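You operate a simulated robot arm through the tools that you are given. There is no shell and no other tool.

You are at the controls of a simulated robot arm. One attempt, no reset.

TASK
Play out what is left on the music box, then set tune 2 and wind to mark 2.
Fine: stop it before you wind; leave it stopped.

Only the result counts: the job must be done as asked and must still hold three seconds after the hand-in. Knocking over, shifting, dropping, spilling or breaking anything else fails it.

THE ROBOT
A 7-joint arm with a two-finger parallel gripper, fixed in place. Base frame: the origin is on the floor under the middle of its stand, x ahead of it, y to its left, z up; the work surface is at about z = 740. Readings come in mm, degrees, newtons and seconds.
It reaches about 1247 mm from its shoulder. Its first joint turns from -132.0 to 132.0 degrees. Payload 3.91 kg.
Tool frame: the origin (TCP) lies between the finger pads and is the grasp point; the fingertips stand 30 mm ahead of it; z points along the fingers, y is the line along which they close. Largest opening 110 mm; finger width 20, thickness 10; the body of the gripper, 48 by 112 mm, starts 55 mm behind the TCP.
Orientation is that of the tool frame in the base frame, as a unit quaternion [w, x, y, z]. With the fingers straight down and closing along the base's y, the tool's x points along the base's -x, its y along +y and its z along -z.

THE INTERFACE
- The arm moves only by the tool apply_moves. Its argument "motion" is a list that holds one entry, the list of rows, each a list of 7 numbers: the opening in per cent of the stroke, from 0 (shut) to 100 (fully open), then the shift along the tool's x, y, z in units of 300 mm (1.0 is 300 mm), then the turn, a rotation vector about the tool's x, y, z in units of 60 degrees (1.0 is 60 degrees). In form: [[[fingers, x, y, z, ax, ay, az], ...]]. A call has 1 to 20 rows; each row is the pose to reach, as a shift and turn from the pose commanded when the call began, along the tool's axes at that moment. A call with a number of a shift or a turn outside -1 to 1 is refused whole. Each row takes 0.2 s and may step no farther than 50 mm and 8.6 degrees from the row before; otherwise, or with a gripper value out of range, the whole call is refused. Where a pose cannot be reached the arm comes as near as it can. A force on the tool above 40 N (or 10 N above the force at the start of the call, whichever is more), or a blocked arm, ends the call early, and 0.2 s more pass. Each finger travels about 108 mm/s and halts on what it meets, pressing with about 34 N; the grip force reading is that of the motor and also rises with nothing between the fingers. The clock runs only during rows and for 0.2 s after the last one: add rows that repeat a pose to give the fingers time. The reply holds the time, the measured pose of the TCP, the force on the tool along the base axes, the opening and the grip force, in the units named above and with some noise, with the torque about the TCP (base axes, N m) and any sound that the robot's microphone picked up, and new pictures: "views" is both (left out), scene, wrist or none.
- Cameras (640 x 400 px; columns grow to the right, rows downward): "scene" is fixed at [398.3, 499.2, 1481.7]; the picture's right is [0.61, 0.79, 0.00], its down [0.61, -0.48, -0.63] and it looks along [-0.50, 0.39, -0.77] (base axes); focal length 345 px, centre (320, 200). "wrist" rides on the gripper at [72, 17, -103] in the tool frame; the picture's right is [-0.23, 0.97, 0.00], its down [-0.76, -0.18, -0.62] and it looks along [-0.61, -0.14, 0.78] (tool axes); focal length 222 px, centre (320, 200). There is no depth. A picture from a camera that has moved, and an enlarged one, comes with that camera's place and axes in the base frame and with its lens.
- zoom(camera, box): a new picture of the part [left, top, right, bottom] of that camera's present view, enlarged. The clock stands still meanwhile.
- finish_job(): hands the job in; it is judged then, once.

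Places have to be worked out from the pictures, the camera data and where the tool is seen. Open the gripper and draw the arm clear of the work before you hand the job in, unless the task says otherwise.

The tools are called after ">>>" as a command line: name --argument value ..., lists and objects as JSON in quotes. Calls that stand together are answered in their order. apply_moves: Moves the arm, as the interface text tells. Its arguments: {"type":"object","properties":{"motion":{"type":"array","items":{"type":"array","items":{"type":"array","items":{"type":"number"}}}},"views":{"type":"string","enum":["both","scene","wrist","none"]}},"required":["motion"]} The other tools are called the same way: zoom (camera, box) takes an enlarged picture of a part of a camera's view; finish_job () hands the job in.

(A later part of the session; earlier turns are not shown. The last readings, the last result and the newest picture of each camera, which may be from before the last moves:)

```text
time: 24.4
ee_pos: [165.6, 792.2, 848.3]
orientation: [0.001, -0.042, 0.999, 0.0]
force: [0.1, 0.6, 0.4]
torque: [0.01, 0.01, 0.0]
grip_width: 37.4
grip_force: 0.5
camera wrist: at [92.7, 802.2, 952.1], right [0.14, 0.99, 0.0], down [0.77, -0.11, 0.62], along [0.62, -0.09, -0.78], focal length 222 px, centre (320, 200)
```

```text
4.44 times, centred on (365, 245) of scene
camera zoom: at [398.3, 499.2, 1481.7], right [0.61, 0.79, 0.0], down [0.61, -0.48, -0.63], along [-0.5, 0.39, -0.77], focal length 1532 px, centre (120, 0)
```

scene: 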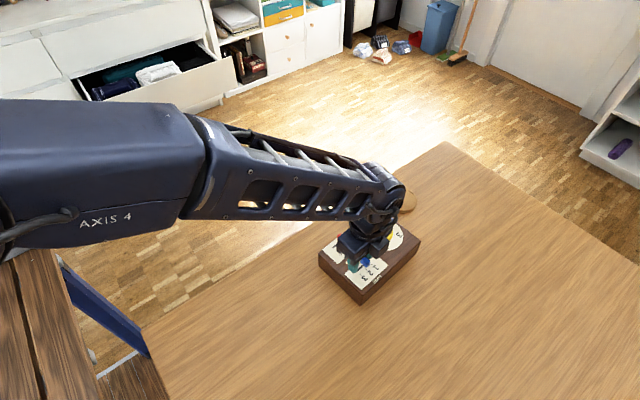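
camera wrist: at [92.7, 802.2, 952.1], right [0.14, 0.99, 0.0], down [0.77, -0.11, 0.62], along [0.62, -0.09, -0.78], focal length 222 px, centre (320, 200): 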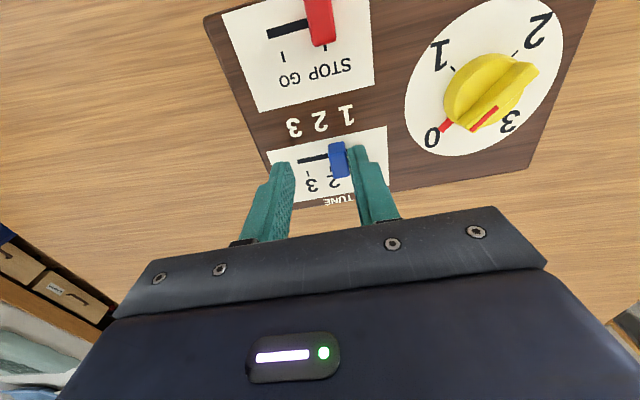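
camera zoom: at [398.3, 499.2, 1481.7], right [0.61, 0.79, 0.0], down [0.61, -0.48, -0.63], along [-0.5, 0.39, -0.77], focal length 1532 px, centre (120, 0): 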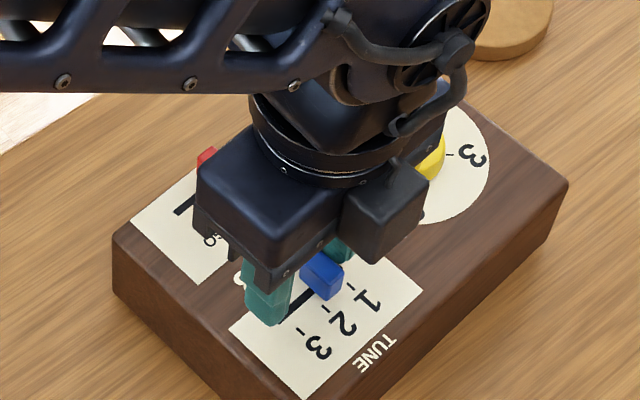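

The tab is roughly 5 mm short of tick 2. I'll advance 2.4 mm and look again.

>>> apply_moves --motion '[[[34, 0, -0.004, 0, 0, 0, 0], [34, 0, -0.008, 0, 0, 0, 0], [34, 0, -0.008, 0, 0, 0, 0]]]' --views "wrist"

>>> zoom --camera "wrist" --box '[230, 90, 410, 240]'

>>> zoom --camera "scene" --box '[340, 240, 410, 290]'

```text
time: 25.2
ee_pos: [167.5, 790.3, 847.7]
orientation: [0.0, -0.041, 0.999, 0.0]
force: [-0.3, -0.6, 0.6]
torque: [0.0, 0.01, 0.02]
grip_width: 37.6
grip_force: 0.3
camera wrist: at [93.5, 800.3, 951.3], right [0.14, 0.99, 0.0], down [0.77, -0.11, 0.62], along [0.62, -0.09, -0.78], focal length 222 px, centre (320, 200)
```

wrist: 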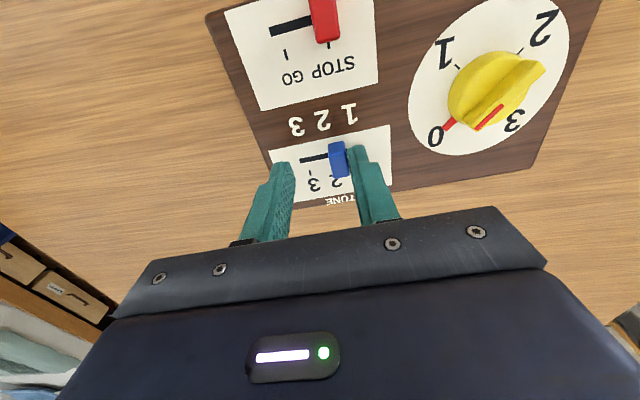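

```text
2.67 times, centred on (320, 165) of wrist
camera zoom: at [93.5, 800.3, 951.3], right [0.14, 0.99, 0.0], down [0.77, -0.11, 0.62], along [0.62, -0.09, -0.78], focal length 592 px, centre (320, 293)
```

zoom: 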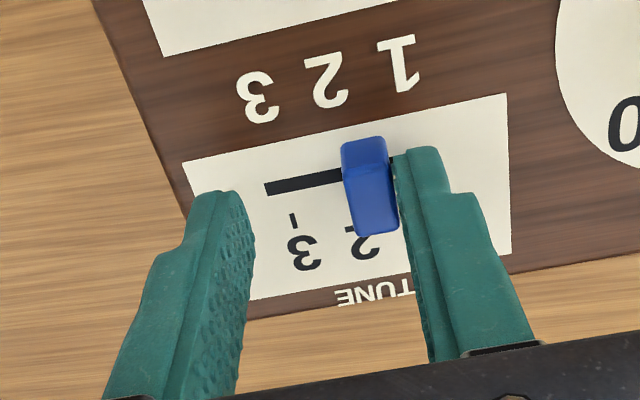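

```text
8.00 times, centred on (375, 265) of scene
camera zoom: at [398.3, 499.2, 1481.7], right [0.61, 0.79, 0.0], down [0.61, -0.48, -0.63], along [-0.5, 0.39, -0.77], focal length 2757 px, centre (-120, -320)
```

zoom: 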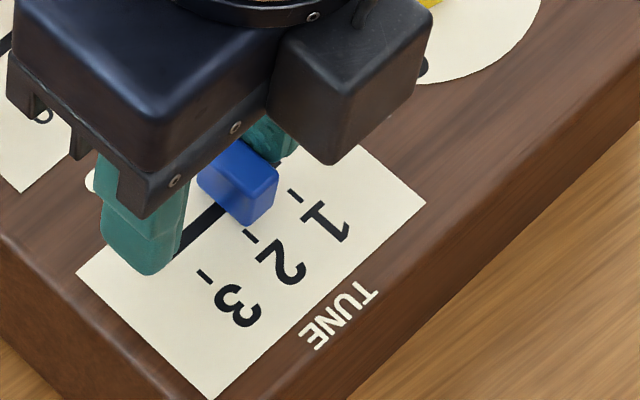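

From the scene ticks the tab is about 65% of the way from 3 to 1, so roughly 5–6 mm remain to tick 2. I'll advance 3 mm more.

>>> apply_moves --motion '[[[34, 0, -0.004, 0, 0, 0, 0], [34, 0, -0.007, 0, 0, 0, 0], [34, 0, -0.01, 0, 0, 0, 0], [34, 0, -0.01, 0, 0, 0, 0]]]' --views "wrist"

>>> zoom --camera "wrist" --box '[230, 90, 410, 240]'

>>> zoom --camera "scene" --box '[340, 240, 410, 290]'

```text
time: 26.2
ee_pos: [167.2, 788.4, 848.8]
orientation: [0.0, -0.042, 0.999, 0.0]
force: [-0.8, 0.8, 0.0]
torque: [-0.04, 0.04, 0.03]
grip_width: 37.6
grip_force: 0.1
camera wrist: at [94.4, 797.7, 951.7], right [0.14, 0.99, 0.0], down [0.77, -0.11, 0.62], along [0.62, -0.09, -0.78], focal length 222 px, centre (320, 200)
```

wrist: 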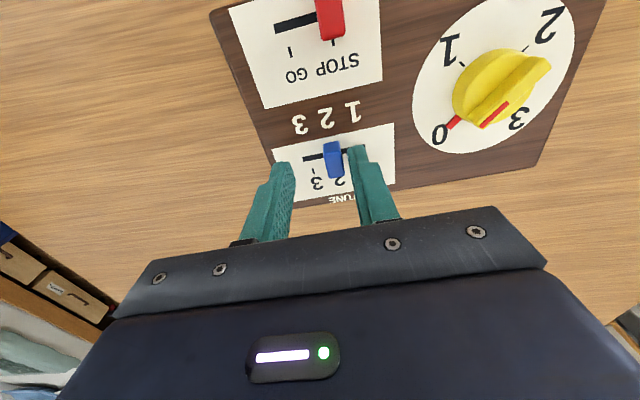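

```text
2.67 times, centred on (320, 165) of wrist
camera zoom: at [94.4, 797.7, 951.7], right [0.14, 0.99, 0.0], down [0.77, -0.11, 0.62], along [0.62, -0.09, -0.78], focal length 592 px, centre (320, 293)
```

zoom: 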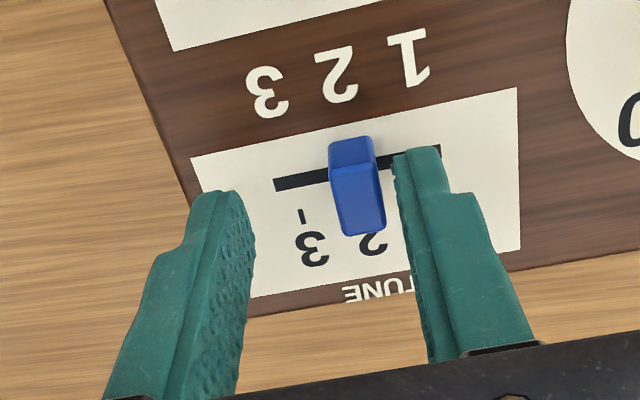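

```text
8.00 times, centred on (375, 265) of scene
camera zoom: at [398.3, 499.2, 1481.7], right [0.61, 0.79, 0.0], down [0.61, -0.48, -0.63], along [-0.5, 0.39, -0.77], focal length 2757 px, centre (-120, -320)
```

zoom: 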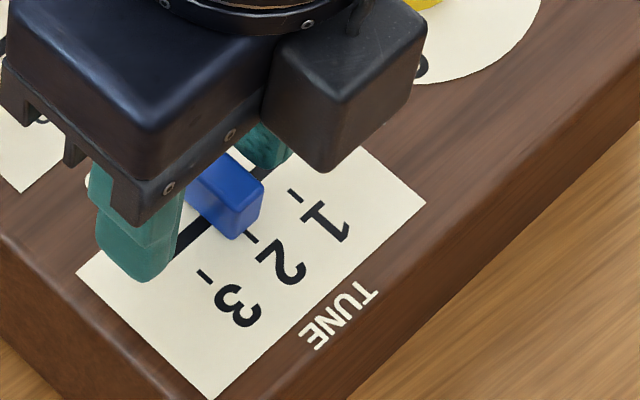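

The tab snapped free of the finger onto tick 2. I'll back off slightly, lift clear, and move beside the knob to check everything from above.

>>> apply_moves --motion '[[[34, 0, 0.012, 0, 0, 0, 0], [34, 0, 0.012, -0.12, 0, 0, 0], [34, 0, 0.012, -0.25, 0, 0, 0], [40, 0.047, 0.13, -0.25, 0, 0, 0], [50, 0.095, 0.25, -0.25, 0, 0, 0], [60, 0.142, 0.368, -0.25, 0, 0, 0], [60, 0.142, 0.368, -0.25, 0, 0, 0], [60, 0.142, 0.368, -0.25, 0, 0, 0]]]' --views "both"

>>> zoom --camera "wrist" --box '[180, 50, 420, 210]'

>>> zoom --camera "scene" --box '[310, 200, 430, 310]'

```text
time: 28.0
ee_pos: [115.8, 895.0, 922.2]
orientation: [0.001, -0.042, 0.999, 0.0]
force: [-0.3, 0.2, 0.3]
torque: [-0.02, 0.01, 0.05]
grip_width: 65.7
grip_force: 0.0
camera wrist: at [42.7, 904.5, 1026.0], right [0.14, 0.99, 0.0], down [0.77, -0.11, 0.62], along [0.62, -0.09, -0.78], focal length 222 px, centre (320, 200)
```

scene: 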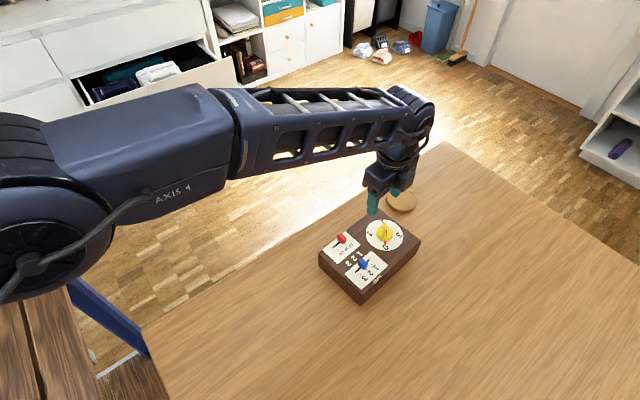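
wrist: 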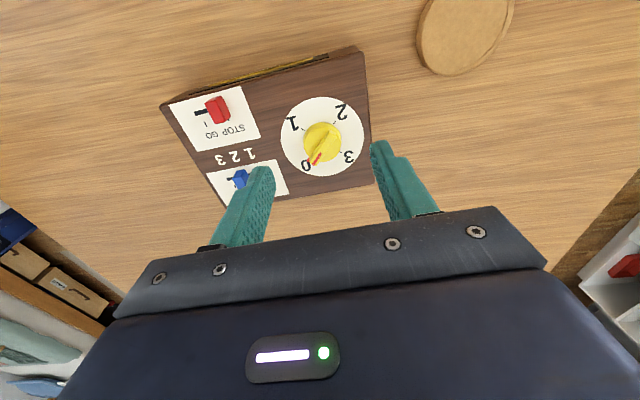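

```text
2.50 times, centred on (300, 130) of wrist
camera zoom: at [42.7, 904.5, 1026.0], right [0.14, 0.99, 0.0], down [0.77, -0.11, 0.62], along [0.62, -0.09, -0.78], focal length 555 px, centre (370, 375)
```

zoom: 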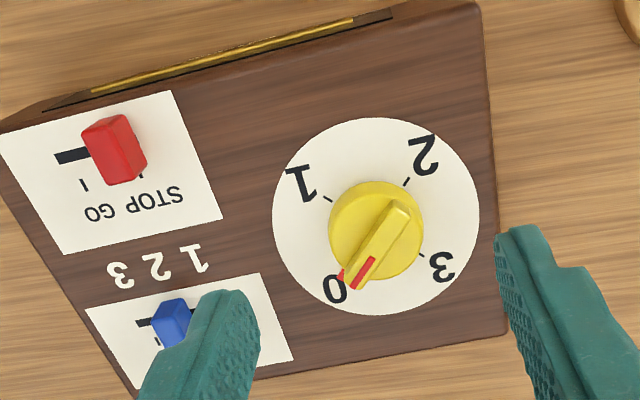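

```text
3.64 times, centred on (370, 255) of scene
camera zoom: at [398.3, 499.2, 1481.7], right [0.61, 0.79, 0.0], down [0.61, -0.48, -0.63], along [-0.5, 0.39, -0.77], focal length 1253 px, centre (138, 0)
```

zoom: 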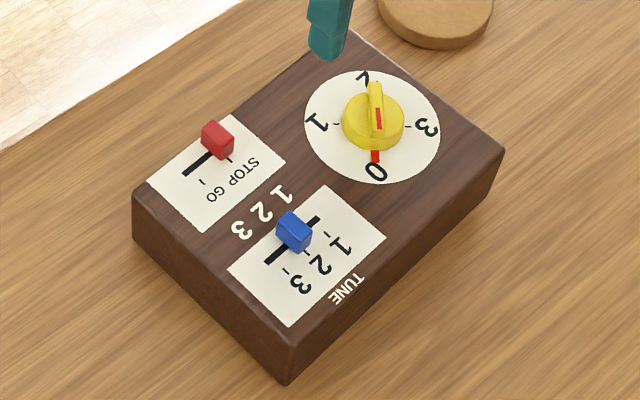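

The controls read correctly: red at STOP, blue at 2, pointer at 0. I'll zoom tightly on the knob to get its centre, ridge angle and height.

>>> zoom --camera "wrist" --box '[270, 85, 380, 185]'

>>> zoom --camera "scene" --box '[355, 210, 415, 260]'

```text
4.00 times, centred on (325, 135) of wrist
camera zoom: at [42.7, 904.5, 1026.0], right [0.14, 0.99, 0.0], down [0.77, -0.11, 0.62], along [0.62, -0.09, -0.78], focal length 888 px, centre (300, 460)
```

zoom: 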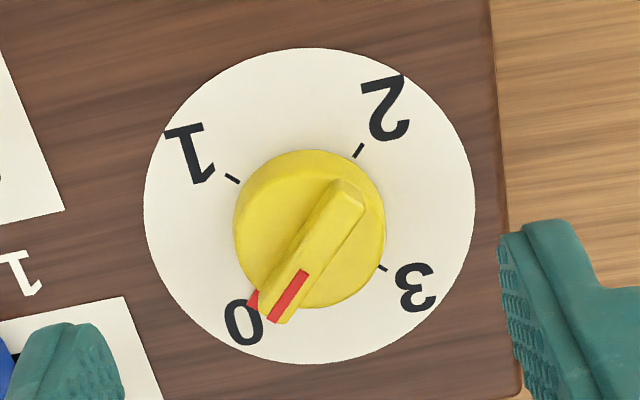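

```text
8.00 times, centred on (385, 235) of scene
camera zoom: at [398.3, 499.2, 1481.7], right [0.61, 0.79, 0.0], down [0.61, -0.48, -0.63], along [-0.5, 0.39, -0.77], focal length 2757 px, centre (-200, -80)
```

zoom: 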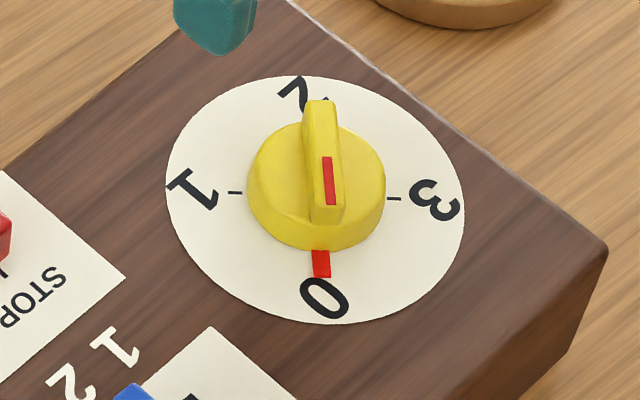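

The knob geometry works out as follows:

- **Centre:** about (136.5, 893).
- **Skirt:** top at z≈820.
- **Ridge:** about 41×9.5 mm, top at z≈830, lying along the 0–2 axis (base angle ≈ -40°).

To wind 180° clockwise with a grip on the ridge, I want to start at tool yaw -135° and finish at +45° relative to now. I'll centre over the knob and begin the -135° rotation in the air.

>>> apply_moves --motion '[[[40, -0.0357, -0.003, 0.0, 0, 0, -0.125], [40, -0.0714, -0.006, 0.0, 0, 0, -0.25], [40, -0.0714, -0.006, 0.0, 0, 0, -0.375], [40, -0.0714, -0.006, 0.0, 0, 0, -0.5], [40, -0.0714, -0.006, 0.0, 0, 0, -0.625], [40, -0.0714, -0.006, 0.0, 0, 0, -0.75], [40, -0.0714, -0.006, 0.0, 0, 0, -0.75]]]' --views "scene"

```text
time: 29.6
ee_pos: [135.9, 894.4, 922.1]
orientation: [-0.001, -0.423, 0.906, -0.001]
force: [-0.2, -0.1, 0.8]
torque: [0.01, -0.01, -0.02]
grip_width: 43.9
grip_force: 0.1
```

scene: 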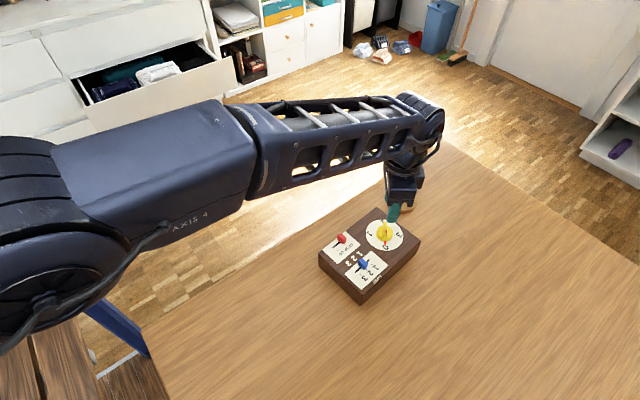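

The rotation is tracking (50° from the start orientation). I'll continue with another -45°.

>>> apply_moves --motion '[[[40, 0, 0, 0, 0, 0, -0.125], [40, 0, 0, 0, 0, 0, -0.25], [40, 0, 0, 0, 0, 0, -0.375], [40, 0, 0, 0, 0, 0, -0.5], [40, 0, 0, 0, 0, 0, -0.625], [40, 0, 0, 0, 0, 0, -0.75], [40, 0, 0, 0, 0, 0, -0.75]]]' --views "none"

>>> apply_moves --motion '[[[40, 0, 0, 0, 0, 0, -0.125], [40, 0, 0, 0, 0, 0, -0.25], [40, 0, 0, 0, 0, 0, -0.375], [40, 0, 0, 0, 0, 0, -0.5], [40, 0, 0, 0, 0, 0, -0.625], [40, 0, 0, 0, 0, 0, -0.75], [40, 0, 0, 0, 0, 0, -0.75]]]' --views "both"

```text
time: 31.2
ee_pos: [135.3, 893.0, 922.8]
orientation: [-0.001, 0.737, -0.676, 0.0]
force: [-0.8, -0.2, 0.4]
torque: [-0.03, 0.01, -0.03]
grip_width: 44.2
grip_force: 0.1
```

```text
time: 32.8
ee_pos: [135.4, 894.6, 923.9]
orientation: [0.0, 0.939, -0.343, 0.0]
force: [-0.6, 0.0, 0.0]
torque: [0.0, -0.01, -0.03]
grip_width: 43.9
grip_force: 0.0
camera wrist: at [180.6, 833.8, 1025.8], right [-0.8, -0.6, 0.0], down [-0.47, 0.63, 0.62], along [-0.37, 0.5, -0.78], focal length 222 px, centre (320, 200)
```

scene: 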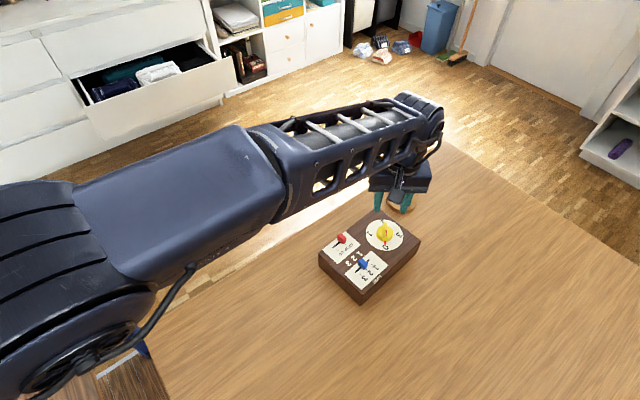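
wrist: 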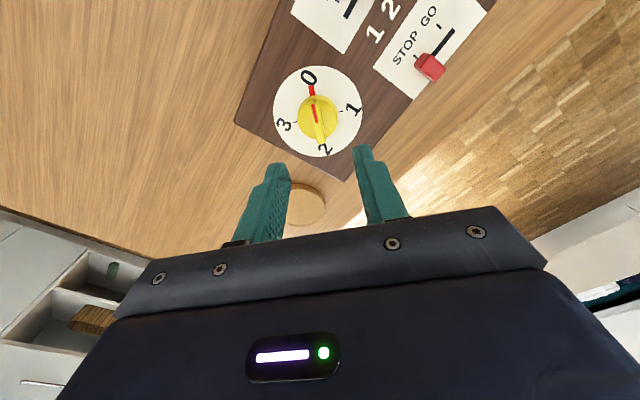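

The tool yaw is now 139.8°, with the fingers closing across the ridge. I'll zoom to check the knob's centring between the fingers.

>>> zoom --camera "wrist" --box '[220, 50, 420, 220]'

>>> zoom --camera "scene" --box '[340, 170, 440, 260]'

```text
2.35 times, centred on (320, 135) of wrist
camera zoom: at [180.6, 833.8, 1025.8], right [-0.8, -0.6, 0.0], down [-0.47, 0.63, 0.62], along [-0.37, 0.5, -0.78], focal length 523 px, centre (320, 353)
```

zoom: 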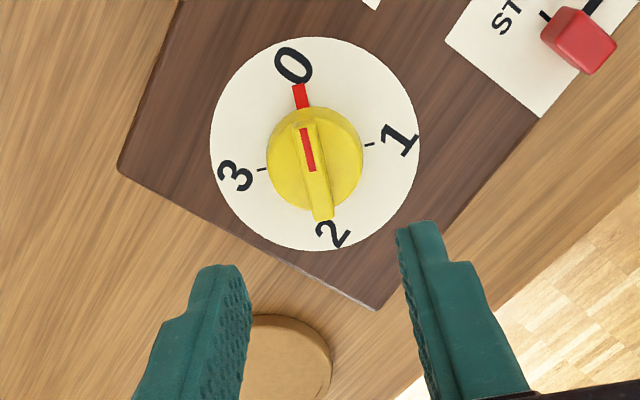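

```text
4.44 times, centred on (390, 215) of scene
camera zoom: at [398.3, 499.2, 1481.7], right [0.61, 0.79, 0.0], down [0.61, -0.48, -0.63], along [-0.5, 0.39, -0.77], focal length 1532 px, centre (9, 133)
```

zoom: 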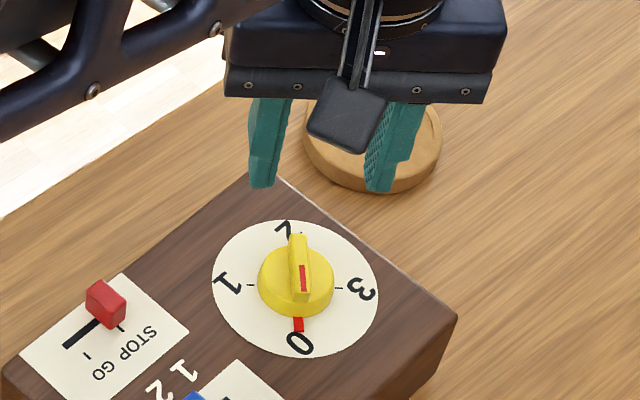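

I'll zoom tighter to pin down the knob centre relative to the tool axis.

>>> zoom --camera "wrist" --box '[260, 60, 380, 165]'

```text
3.81 times, centred on (320, 112) of wrist
camera zoom: at [180.6, 833.8, 1025.8], right [-0.8, -0.6, 0.0], down [-0.47, 0.63, 0.62], along [-0.37, 0.5, -0.78], focal length 846 px, centre (320, 533)
```

zoom: 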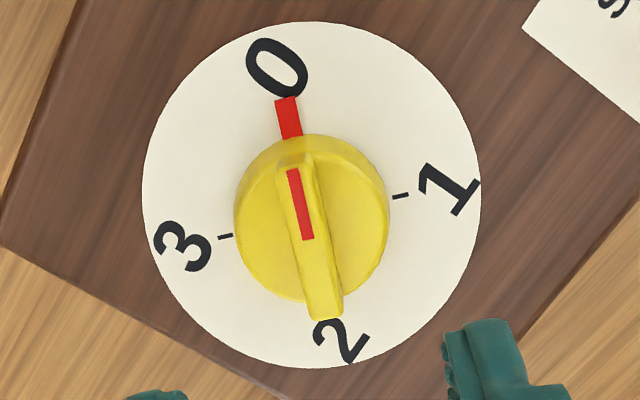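

Across the ridge I'm centred within 1 mm, but along it I'm about 3–4 mm off. I'll correct that and lower to TCP z≈872, with the tips above the ridge top, for a closer check.

>>> apply_moves --motion '[[[40, 0.0127, -0.001, 0.06, 0, 0, 0], [40, 0.0127, -0.001, 0.12, 0, 0, 0], [40, 0.0127, -0.001, 0.17, 0, 0, 0], [40, 0.0127, -0.001, 0.17, 0, 0, 0]]]' --views "both"

>>> zoom --camera "wrist" --box '[250, 70, 390, 190]'

>>> zoom --camera "scene" --box '[345, 180, 425, 260]'

```text
time: 33.8
ee_pos: [139.4, 892.4, 871.2]
orientation: [0.0, 0.939, -0.344, 0.0]
force: [-0.5, -0.2, -0.1]
torque: [-0.01, -0.03, 0.0]
grip_width: 44.1
grip_force: 0.0
camera wrist: at [184.4, 832.1, 974.6], right [-0.8, -0.6, 0.0], down [-0.47, 0.63, 0.62], along [-0.37, 0.5, -0.78], focal length 222 px, centre (320, 200)
```

scene: 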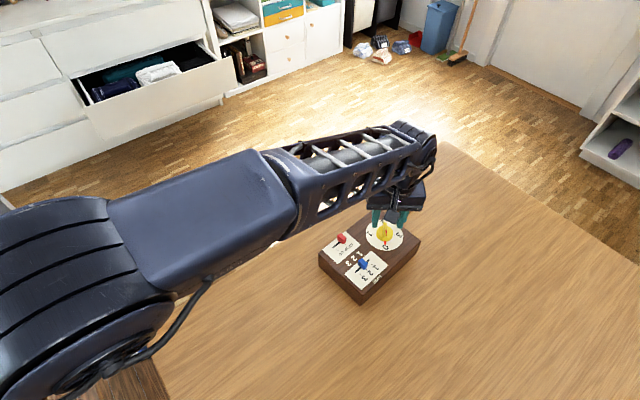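
wrist: 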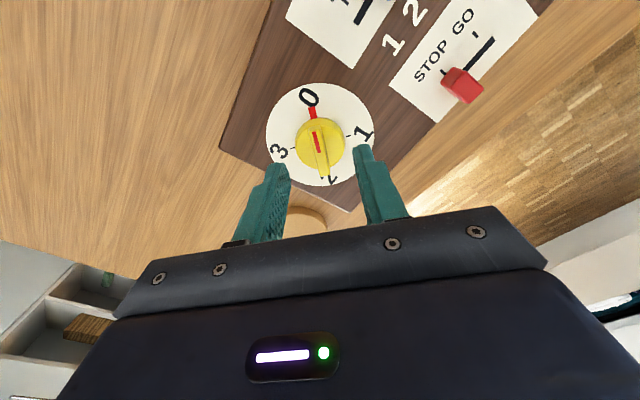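

```text
3.33 times, centred on (320, 130) of wrist
camera zoom: at [184.4, 832.1, 974.6], right [-0.8, -0.6, 0.0], down [-0.47, 0.63, 0.62], along [-0.37, 0.5, -0.78], focal length 740 px, centre (320, 433)
```

zoom: 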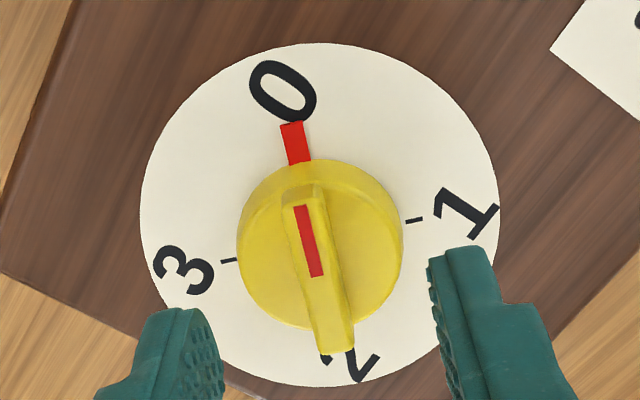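

```text
5.00 times, centred on (385, 220) of scene
camera zoom: at [398.3, 499.2, 1481.7], right [0.61, 0.79, 0.0], down [0.61, -0.48, -0.63], along [-0.5, 0.39, -0.77], focal length 1723 px, centre (-5, 100)
```

zoom: 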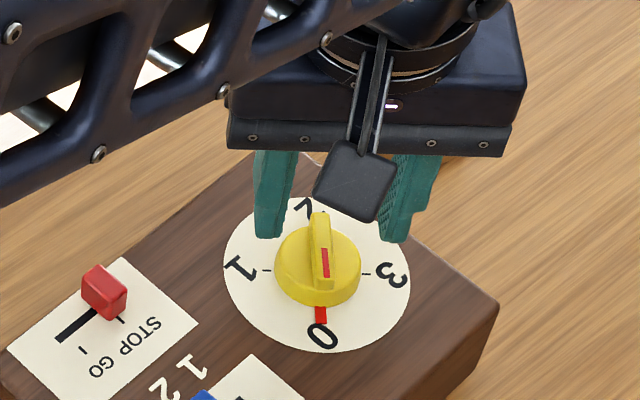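

The centre is now within about 2 mm, so I'll add a small trim. I'll then lower to TCP z≈855, putting the tips at about 825 between the skirt top (~820) and the ridge top (~830).

>>> apply_moves --motion '[[[40, 0.006, 0.001, 0.03, 0, 0, 0], [40, 0.006, 0.001, 0.045, 0, 0, 0], [40, 0.006, 0.001, 0.0567, 0, 0, 0], [40, 0.006, 0.001, 0.0567, 0, 0, 0]]]' --views "both"

>>> zoom --camera "wrist" --box '[240, 80, 400, 210]'

>>> zoom --camera "scene" --box '[345, 190, 425, 260]'

```text
time: 34.8
ee_pos: [139.9, 889.1, 853.8]
orientation: [0.0, 0.939, -0.344, -0.001]
force: [0.3, -0.4, -0.3]
torque: [0.0, -0.01, 0.02]
grip_width: 44.2
grip_force: 0.2
camera wrist: at [184.8, 829.3, 957.2], right [-0.8, -0.6, 0.0], down [-0.47, 0.63, 0.62], along [-0.37, 0.5, -0.78], focal length 222 px, centre (320, 200)
```

scene: 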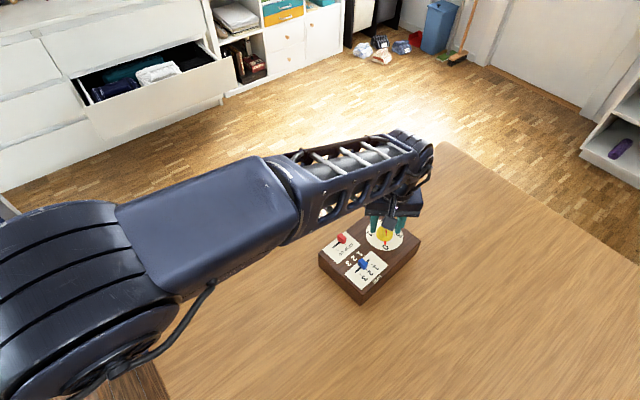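
wrist: 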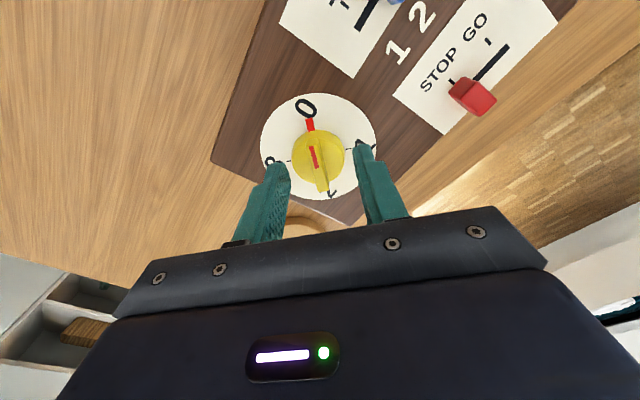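

```text
3.08 times, centred on (320, 145) of wrist
camera zoom: at [184.8, 829.3, 957.2], right [-0.8, -0.6, 0.0], down [-0.47, 0.63, 0.62], along [-0.37, 0.5, -0.78], focal length 684 px, centre (320, 369)
```

zoom: 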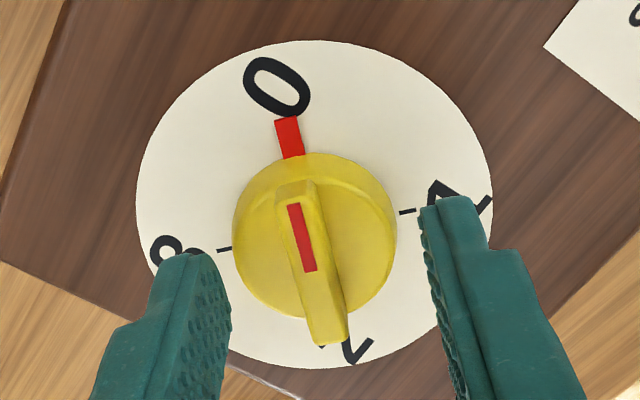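

```text
5.71 times, centred on (385, 225) of scene
camera zoom: at [398.3, 499.2, 1481.7], right [0.61, 0.79, 0.0], down [0.61, -0.48, -0.63], along [-0.5, 0.39, -0.77], focal length 1969 px, centre (-51, 57)
```

zoom: 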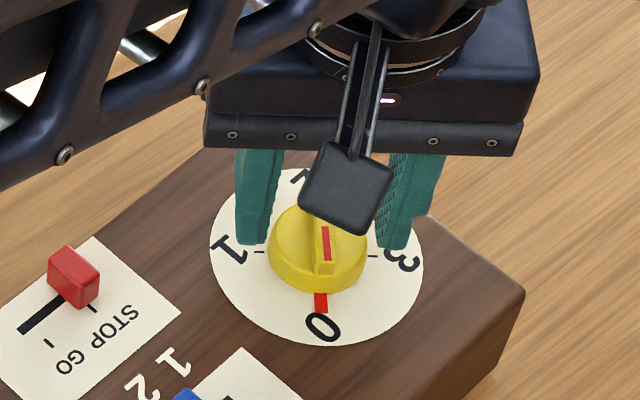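

The TCP is within about 1.3 mm of the knob axis. I'll trim, lower 2 mm more, and close gently to 22 mm before closing onto the ridge.

>>> apply_moves --motion '[[[40, -0.0027, -0.004, 0.003, 0, 0, 0], [30, -0.0027, -0.004, 0.0067, 0, 0, 0], [20, -0.0027, -0.004, 0.0067, 0, 0, 0], [20, -0.0027, -0.004, 0.0067, 0, 0, 0]]]' --views "wrist"

>>> zoom --camera "wrist" --box '[240, 80, 400, 210]'

>>> zoom --camera "scene" --box '[345, 190, 425, 260]'

```text
time: 35.8
ee_pos: [141.7, 891.0, 853.2]
orientation: [0.0, 0.939, -0.343, 0.0]
force: [-0.8, 0.0, 0.1]
torque: [0.01, -0.02, -0.05]
grip_width: 22.0
grip_force: 0.1
camera wrist: at [185.9, 830.5, 955.6], right [-0.8, -0.6, 0.0], down [-0.47, 0.63, 0.62], along [-0.37, 0.5, -0.78], focal length 222 px, centre (320, 200)
```

wrist: 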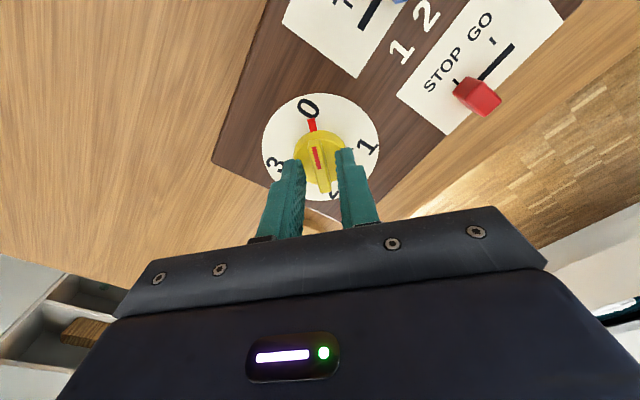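

```text
3.08 times, centred on (320, 145) of wrist
camera zoom: at [185.9, 830.5, 955.6], right [-0.8, -0.6, 0.0], down [-0.47, 0.63, 0.62], along [-0.37, 0.5, -0.78], focal length 684 px, centre (320, 369)
```

zoom: 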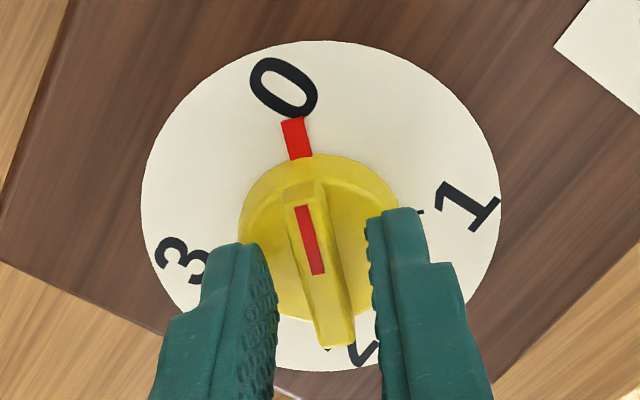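

```text
5.71 times, centred on (385, 225) of scene
camera zoom: at [398.3, 499.2, 1481.7], right [0.61, 0.79, 0.0], down [0.61, -0.48, -0.63], along [-0.5, 0.39, -0.77], focal length 1969 px, centre (-51, 57)
```

zoom: 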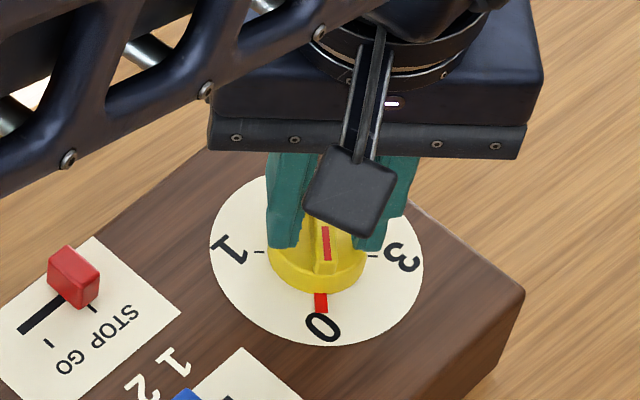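

The ridge's centreline is about 0.7 mm off between the fingers. I'll trim that and close on the ridge.

>>> apply_moves --motion '[[[15, 0, -0.0023, 0, 0, 0, 0], [10, 0, -0.0023, 0, 0, 0, 0], [0, 0, -0.0023, 0, 0, 0, 0], [0, 0, -0.0023, 0, 0, 0, 0]]]' --views "wrist"

>>> zoom --camera "wrist" --box '[240, 80, 400, 210]'

>>> zoom --camera "scene" --box '[345, 190, 425, 260]'

```text
time: 36.8
ee_pos: [141.1, 891.4, 852.0]
orientation: [0.0, 0.939, -0.343, 0.0]
force: [-4.0, -8.2, 2.9]
torque: [-0.44, -0.13, -0.18]
grip_width: 8.6
grip_force: 33.8
camera wrist: at [186.3, 831.1, 955.5], right [-0.8, -0.6, 0.0], down [-0.47, 0.63, 0.62], along [-0.37, 0.5, -0.78], focal length 222 px, centre (320, 200)
```

wrist: 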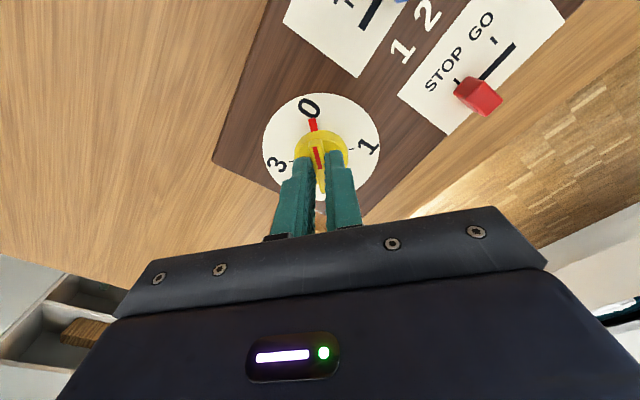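

```text
3.08 times, centred on (320, 145) of wrist
camera zoom: at [186.3, 831.1, 955.5], right [-0.8, -0.6, 0.0], down [-0.47, 0.63, 0.62], along [-0.37, 0.5, -0.78], focal length 684 px, centre (320, 369)
```

zoom: 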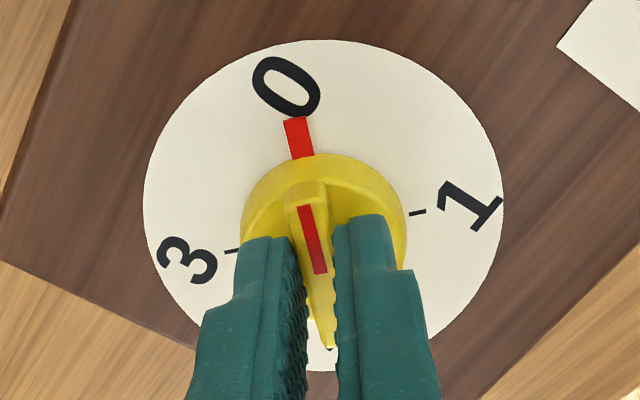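

```text
5.71 times, centred on (385, 225) of scene
camera zoom: at [398.3, 499.2, 1481.7], right [0.61, 0.79, 0.0], down [0.61, -0.48, -0.63], along [-0.5, 0.39, -0.77], focal length 1969 px, centre (-51, 57)
```

zoom: 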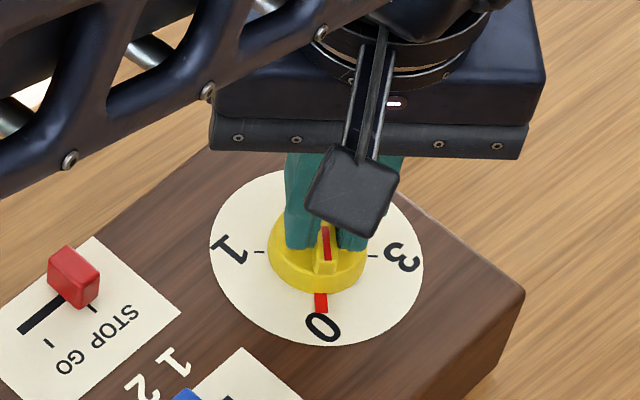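

The ridge is gripped (8.6 mm wide) with a lateral force of about 9 N along tool +y, so my last trim overshot slightly. I'll relieve it by moving +0.7 mm in tool y.

>>> apply_moves --motion '[[[0, 0, 0.0023, 0, 0, 0, 0], [0, 0, 0.0023, 0, 0, 0, 0]]]' --views "none"

```text
time: 37.4
ee_pos: [141.0, 891.5, 851.8]
orientation: [0.0, 0.94, -0.342, 0.0]
force: [-4.6, 6.7, -0.4]
torque: [0.04, -0.18, -0.13]
grip_width: 8.6
grip_force: 33.9
```

I'll take another reading without moving to see how steady the force is.

>>> apply_moves --motion '[[[0, 0, 0, 0, 0, 0, 0], [0, 0, 0, 0, 0, 0, 0]]]' --views "none"

```text
time: 38.0
ee_pos: [141.1, 890.5, 851.6]
orientation: [-0.001, 0.939, -0.343, 0.0]
force: [-2.8, 8.0, 0.0]
torque: [0.44, 0.33, -0.18]
grip_width: 8.8
grip_force: 34.4
```

The steady forces are about -7 N along tool x and -4 N along tool y. I'll apply a small corrective shift.

>>> apply_moves --motion '[[[0, -0.0013, -0.0006, 0, 0, 0, 0], [0, -0.0013, -0.0006, 0, 0, 0, 0], [0, -0.0013, -0.0006, 0, 0, 0, 0]]]' --views "none"

```text
time: 38.8
ee_pos: [141.5, 890.8, 852.3]
orientation: [0.0, 0.939, -0.344, 0.0]
force: [1.7, 1.9, -0.6]
torque: [0.39, 0.43, -0.15]
grip_width: 8.7
grip_force: 33.8
```

The forces are nearly nulled. Now I'll start winding clockwise (+ about tool z) with a first 24° and check the lateral force.

>>> apply_moves --motion '[[[0, 0, 0, 0, 0, 0, 0.08], [0, 0, 0, 0, 0, 0, 0.16], [0, 0, 0, 0, 0, 0, 0.24], [0, 0, 0, 0, 0, 0, 0.32], [0, 0, 0, 0, 0, 0, 0.4], [0, 0, 0, 0, 0, 0, 0.4]]]' --views "both"

>>> zoom --camera "wrist" --box '[240, 80, 400, 210]'

>>> zoom --camera "scene" --box '[335, 190, 425, 260]'

```text
time: 40.2
ee_pos: [140.6, 890.7, 852.6]
orientation: [0.0, 0.847, -0.531, 0.0]
force: [0.4, -14.6, 5.2]
torque: [-0.45, -0.02, 0.01]
grip_width: 8.6
grip_force: 33.9
camera wrist: at [157.4, 818.1, 955.5], right [-0.98, -0.22, 0.0], down [-0.17, 0.76, 0.62], along [-0.14, 0.61, -0.78], focal length 222 px, centre (320, 200)
```

scene: 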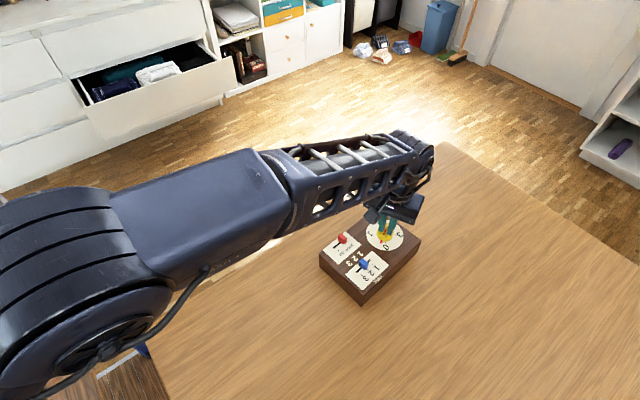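
wrist: 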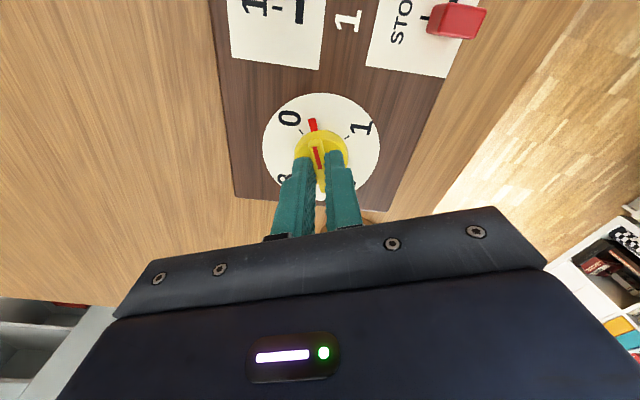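

```text
3.08 times, centred on (320, 145) of wrist
camera zoom: at [157.4, 818.1, 955.5], right [-0.98, -0.22, 0.0], down [-0.17, 0.76, 0.62], along [-0.14, 0.61, -0.78], focal length 684 px, centre (320, 369)
```

zoom: 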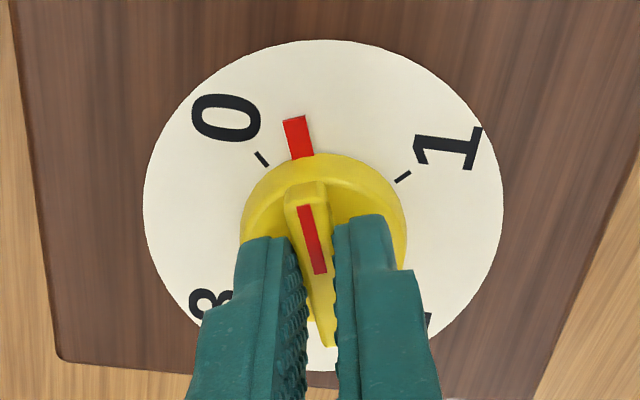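

```text
5.71 times, centred on (380, 225) of scene
camera zoom: at [398.3, 499.2, 1481.7], right [0.61, 0.79, 0.0], down [0.61, -0.48, -0.63], along [-0.5, 0.39, -0.77], focal length 1969 px, centre (-23, 57)
```

zoom: 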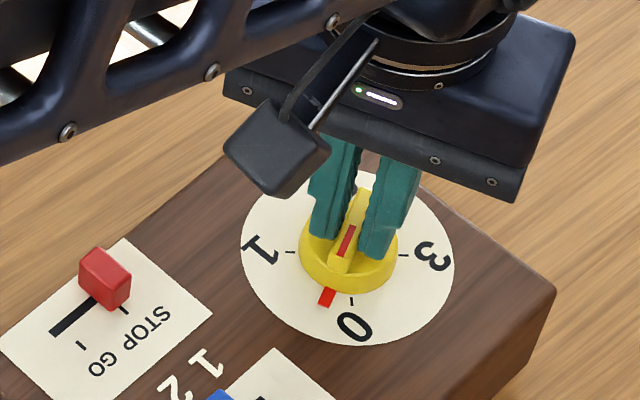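

The knob turns with the gripper: the pointer is about 24° past 0. The tool feels a 14 N push toward -y, so I'll shift about 0.7 mm in base -y to relieve it before continuing.

>>> apply_moves --motion '[[[0, 0.0021, 0.001, 0, 0, 0, 0], [0, 0.0021, 0.001, 0, 0, 0, 0], [0, 0.0021, 0.001, 0, 0, 0, 0]]]' --views "none"

```text
time: 41.0
ee_pos: [141.9, 891.2, 852.6]
orientation: [0.0, 0.847, -0.531, 0.0]
force: [0.3, 2.6, 10.7]
torque: [-0.02, -0.06, -0.03]
grip_width: 8.8
grip_force: 34.1
```

The lateral force is relieved. I'll continue winding another 30°, with a slight 0.3 mm lift for the vertical load.

>>> apply_moves --motion '[[[0, 0, 0, -0.001, 0, 0, 0.1], [0, 0, 0, -0.001, 0, 0, 0.2], [0, 0, 0, -0.001, 0, 0, 0.3], [0, 0, 0, -0.001, 0, 0, 0.4], [0, 0, 0, -0.001, 0, 0, 0.5], [0, 0, 0, -0.001, 0, 0, 0.5]]]' --views "wrist"

```text
time: 42.4
ee_pos: [142.1, 891.3, 852.3]
orientation: [0.0, -0.681, 0.732, -0.001]
force: [-6.1, -2.5, -0.7]
torque: [0.53, 0.12, -0.01]
grip_width: 8.9
grip_force: 34.0
camera wrist: at [119.6, 819.6, 955.5], right [-0.95, 0.3, 0.0], down [0.23, 0.75, 0.62], along [0.19, 0.59, -0.78], focal length 222 px, centre (320, 200)
```

wrist: 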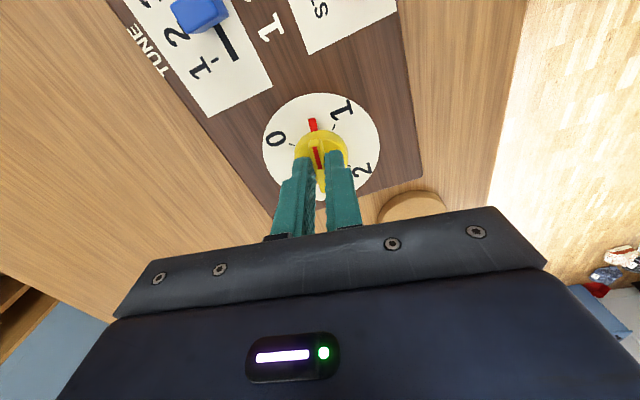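

The pointer is at about 54° (roughly 0.6). I'll continue 36° toward mark 1 with a tiny corrective shift for the 6 N side force.

>>> apply_moves --motion '[[[0, 0.0006, 0.0011, 0, 0, 0, 0.1], [0, 0.0006, 0.0011, 0, 0, 0, 0.2], [0, 0.0006, 0.0011, 0, 0, 0, 0.3], [0, 0.0006, 0.0011, 0, 0, 0, 0.4], [0, 0.0006, 0.0011, 0, 0, 0, 0.5], [0, 0.0006, 0.0011, 0, 0, 0, 0.6], [0, 0.0006, 0.0011, 0, 0, 0, 0.6]]]' --views "both"

>>> zoom --camera "scene" --box '[335, 190, 425, 260]'

>>> zoom --camera "wrist" --box '[240, 80, 400, 210]'

```text
time: 44.0
ee_pos: [141.4, 891.4, 852.5]
orientation: [0.0, -0.421, 0.907, -0.001]
force: [-1.3, 2.5, 0.2]
torque: [0.32, -0.11, -0.02]
grip_width: 9.1
grip_force: 33.8
camera wrist: at [81.5, 846.1, 956.2], right [-0.6, 0.8, 0.0], down [0.63, 0.47, 0.62], along [0.5, 0.37, -0.78], focal length 222 px, centre (320, 200)
```

scene: 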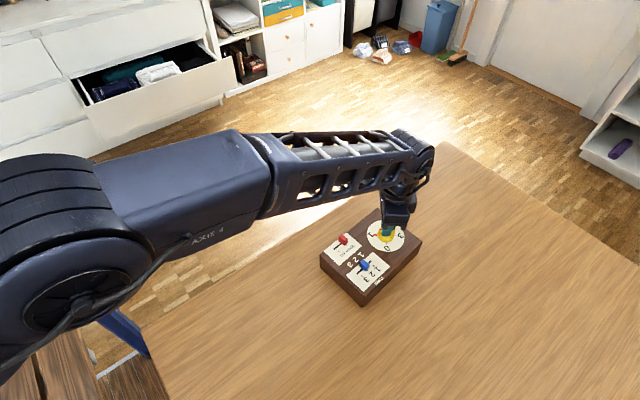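
wrist: 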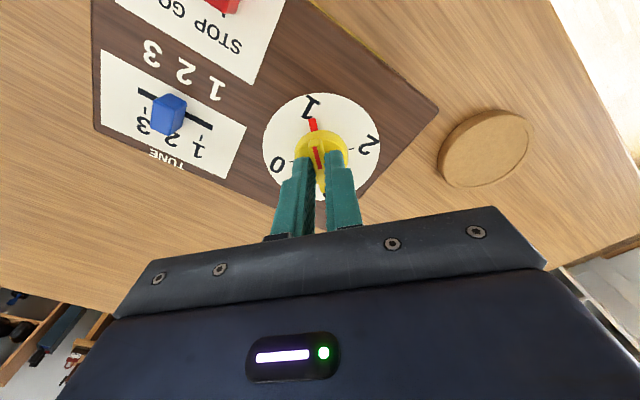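

```text
5.71 times, centred on (380, 225) of scene
camera zoom: at [398.3, 499.2, 1481.7], right [0.61, 0.79, 0.0], down [0.61, -0.48, -0.63], along [-0.5, 0.39, -0.77], focal length 1969 px, centre (-23, 57)
```

zoom: 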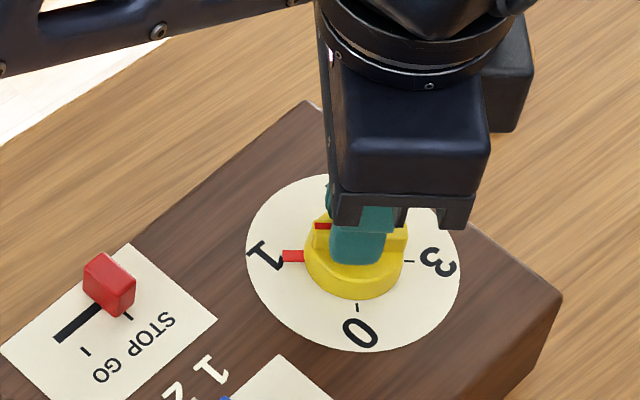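

```text
3.08 times, centred on (320, 145) of wrist
camera zoom: at [81.5, 846.1, 956.2], right [-0.6, 0.8, 0.0], down [0.63, 0.47, 0.62], along [0.5, 0.37, -0.78], focal length 684 px, centre (320, 369)
```

zoom: 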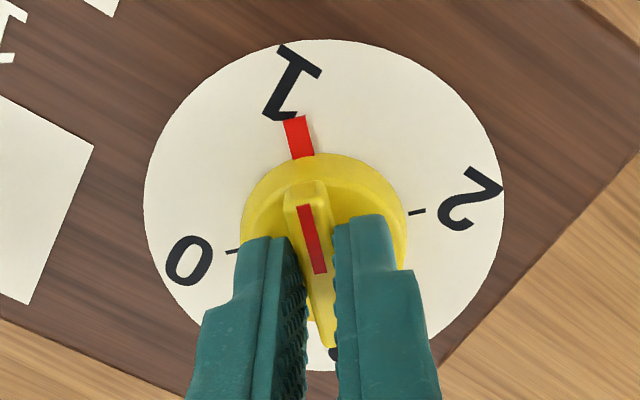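

The pointer is now at mark 1. Comparing scene zooms, the box was dragged about 4 mm in +x as the grip self-centred, so the knob axis now coincides with the TCP. I'll continue the next 42° while watching the force.

>>> apply_moves --motion '[[[0, 0, 0, 0, 0, 0, 0.1], [0, 0, 0, 0, 0, 0, 0.2], [0, 0, 0, 0, 0, 0, 0.3], [0, 0, 0, 0, 0, 0, 0.4], [0, 0, 0, 0, 0, 0, 0.5], [0, 0, 0, 0, 0, 0, 0.6], [0, 0, 0, 0, 0, 0, 0.7], [0, 0, 0, 0, 0, 0, 0.7]]]' --views "both"

>>> zoom --camera "scene" --box '[335, 190, 425, 260]'

```text
time: 45.8
ee_pos: [141.5, 890.9, 853.0]
orientation: [0.0, -0.067, 0.998, 0.0]
force: [0.9, 2.9, 0.1]
torque: [0.01, 0.25, 0.02]
grip_width: 8.8
grip_force: 34.5
camera wrist: at [67.1, 896.9, 956.0], right [0.09, 1.0, 0.0], down [0.78, -0.07, 0.62], along [0.62, -0.06, -0.78], focal length 222 px, centre (320, 200)
```

scene: 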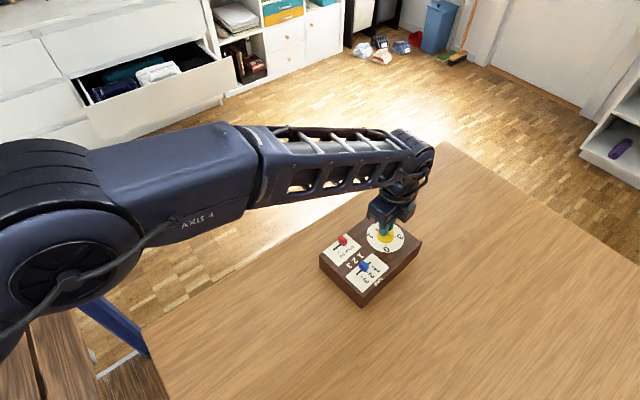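
wrist: 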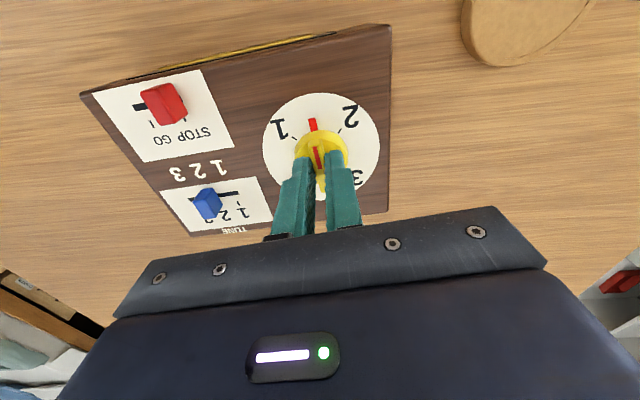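

```text
5.71 times, centred on (380, 225) of scene
camera zoom: at [398.3, 499.2, 1481.7], right [0.61, 0.79, 0.0], down [0.61, -0.48, -0.63], along [-0.5, 0.39, -0.77], focal length 1969 px, centre (-23, 57)
```

zoom: 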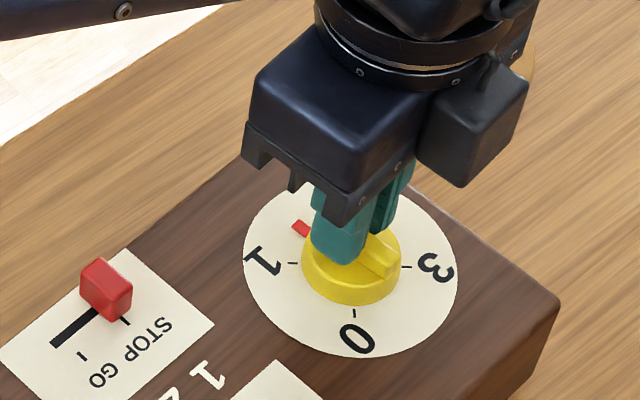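

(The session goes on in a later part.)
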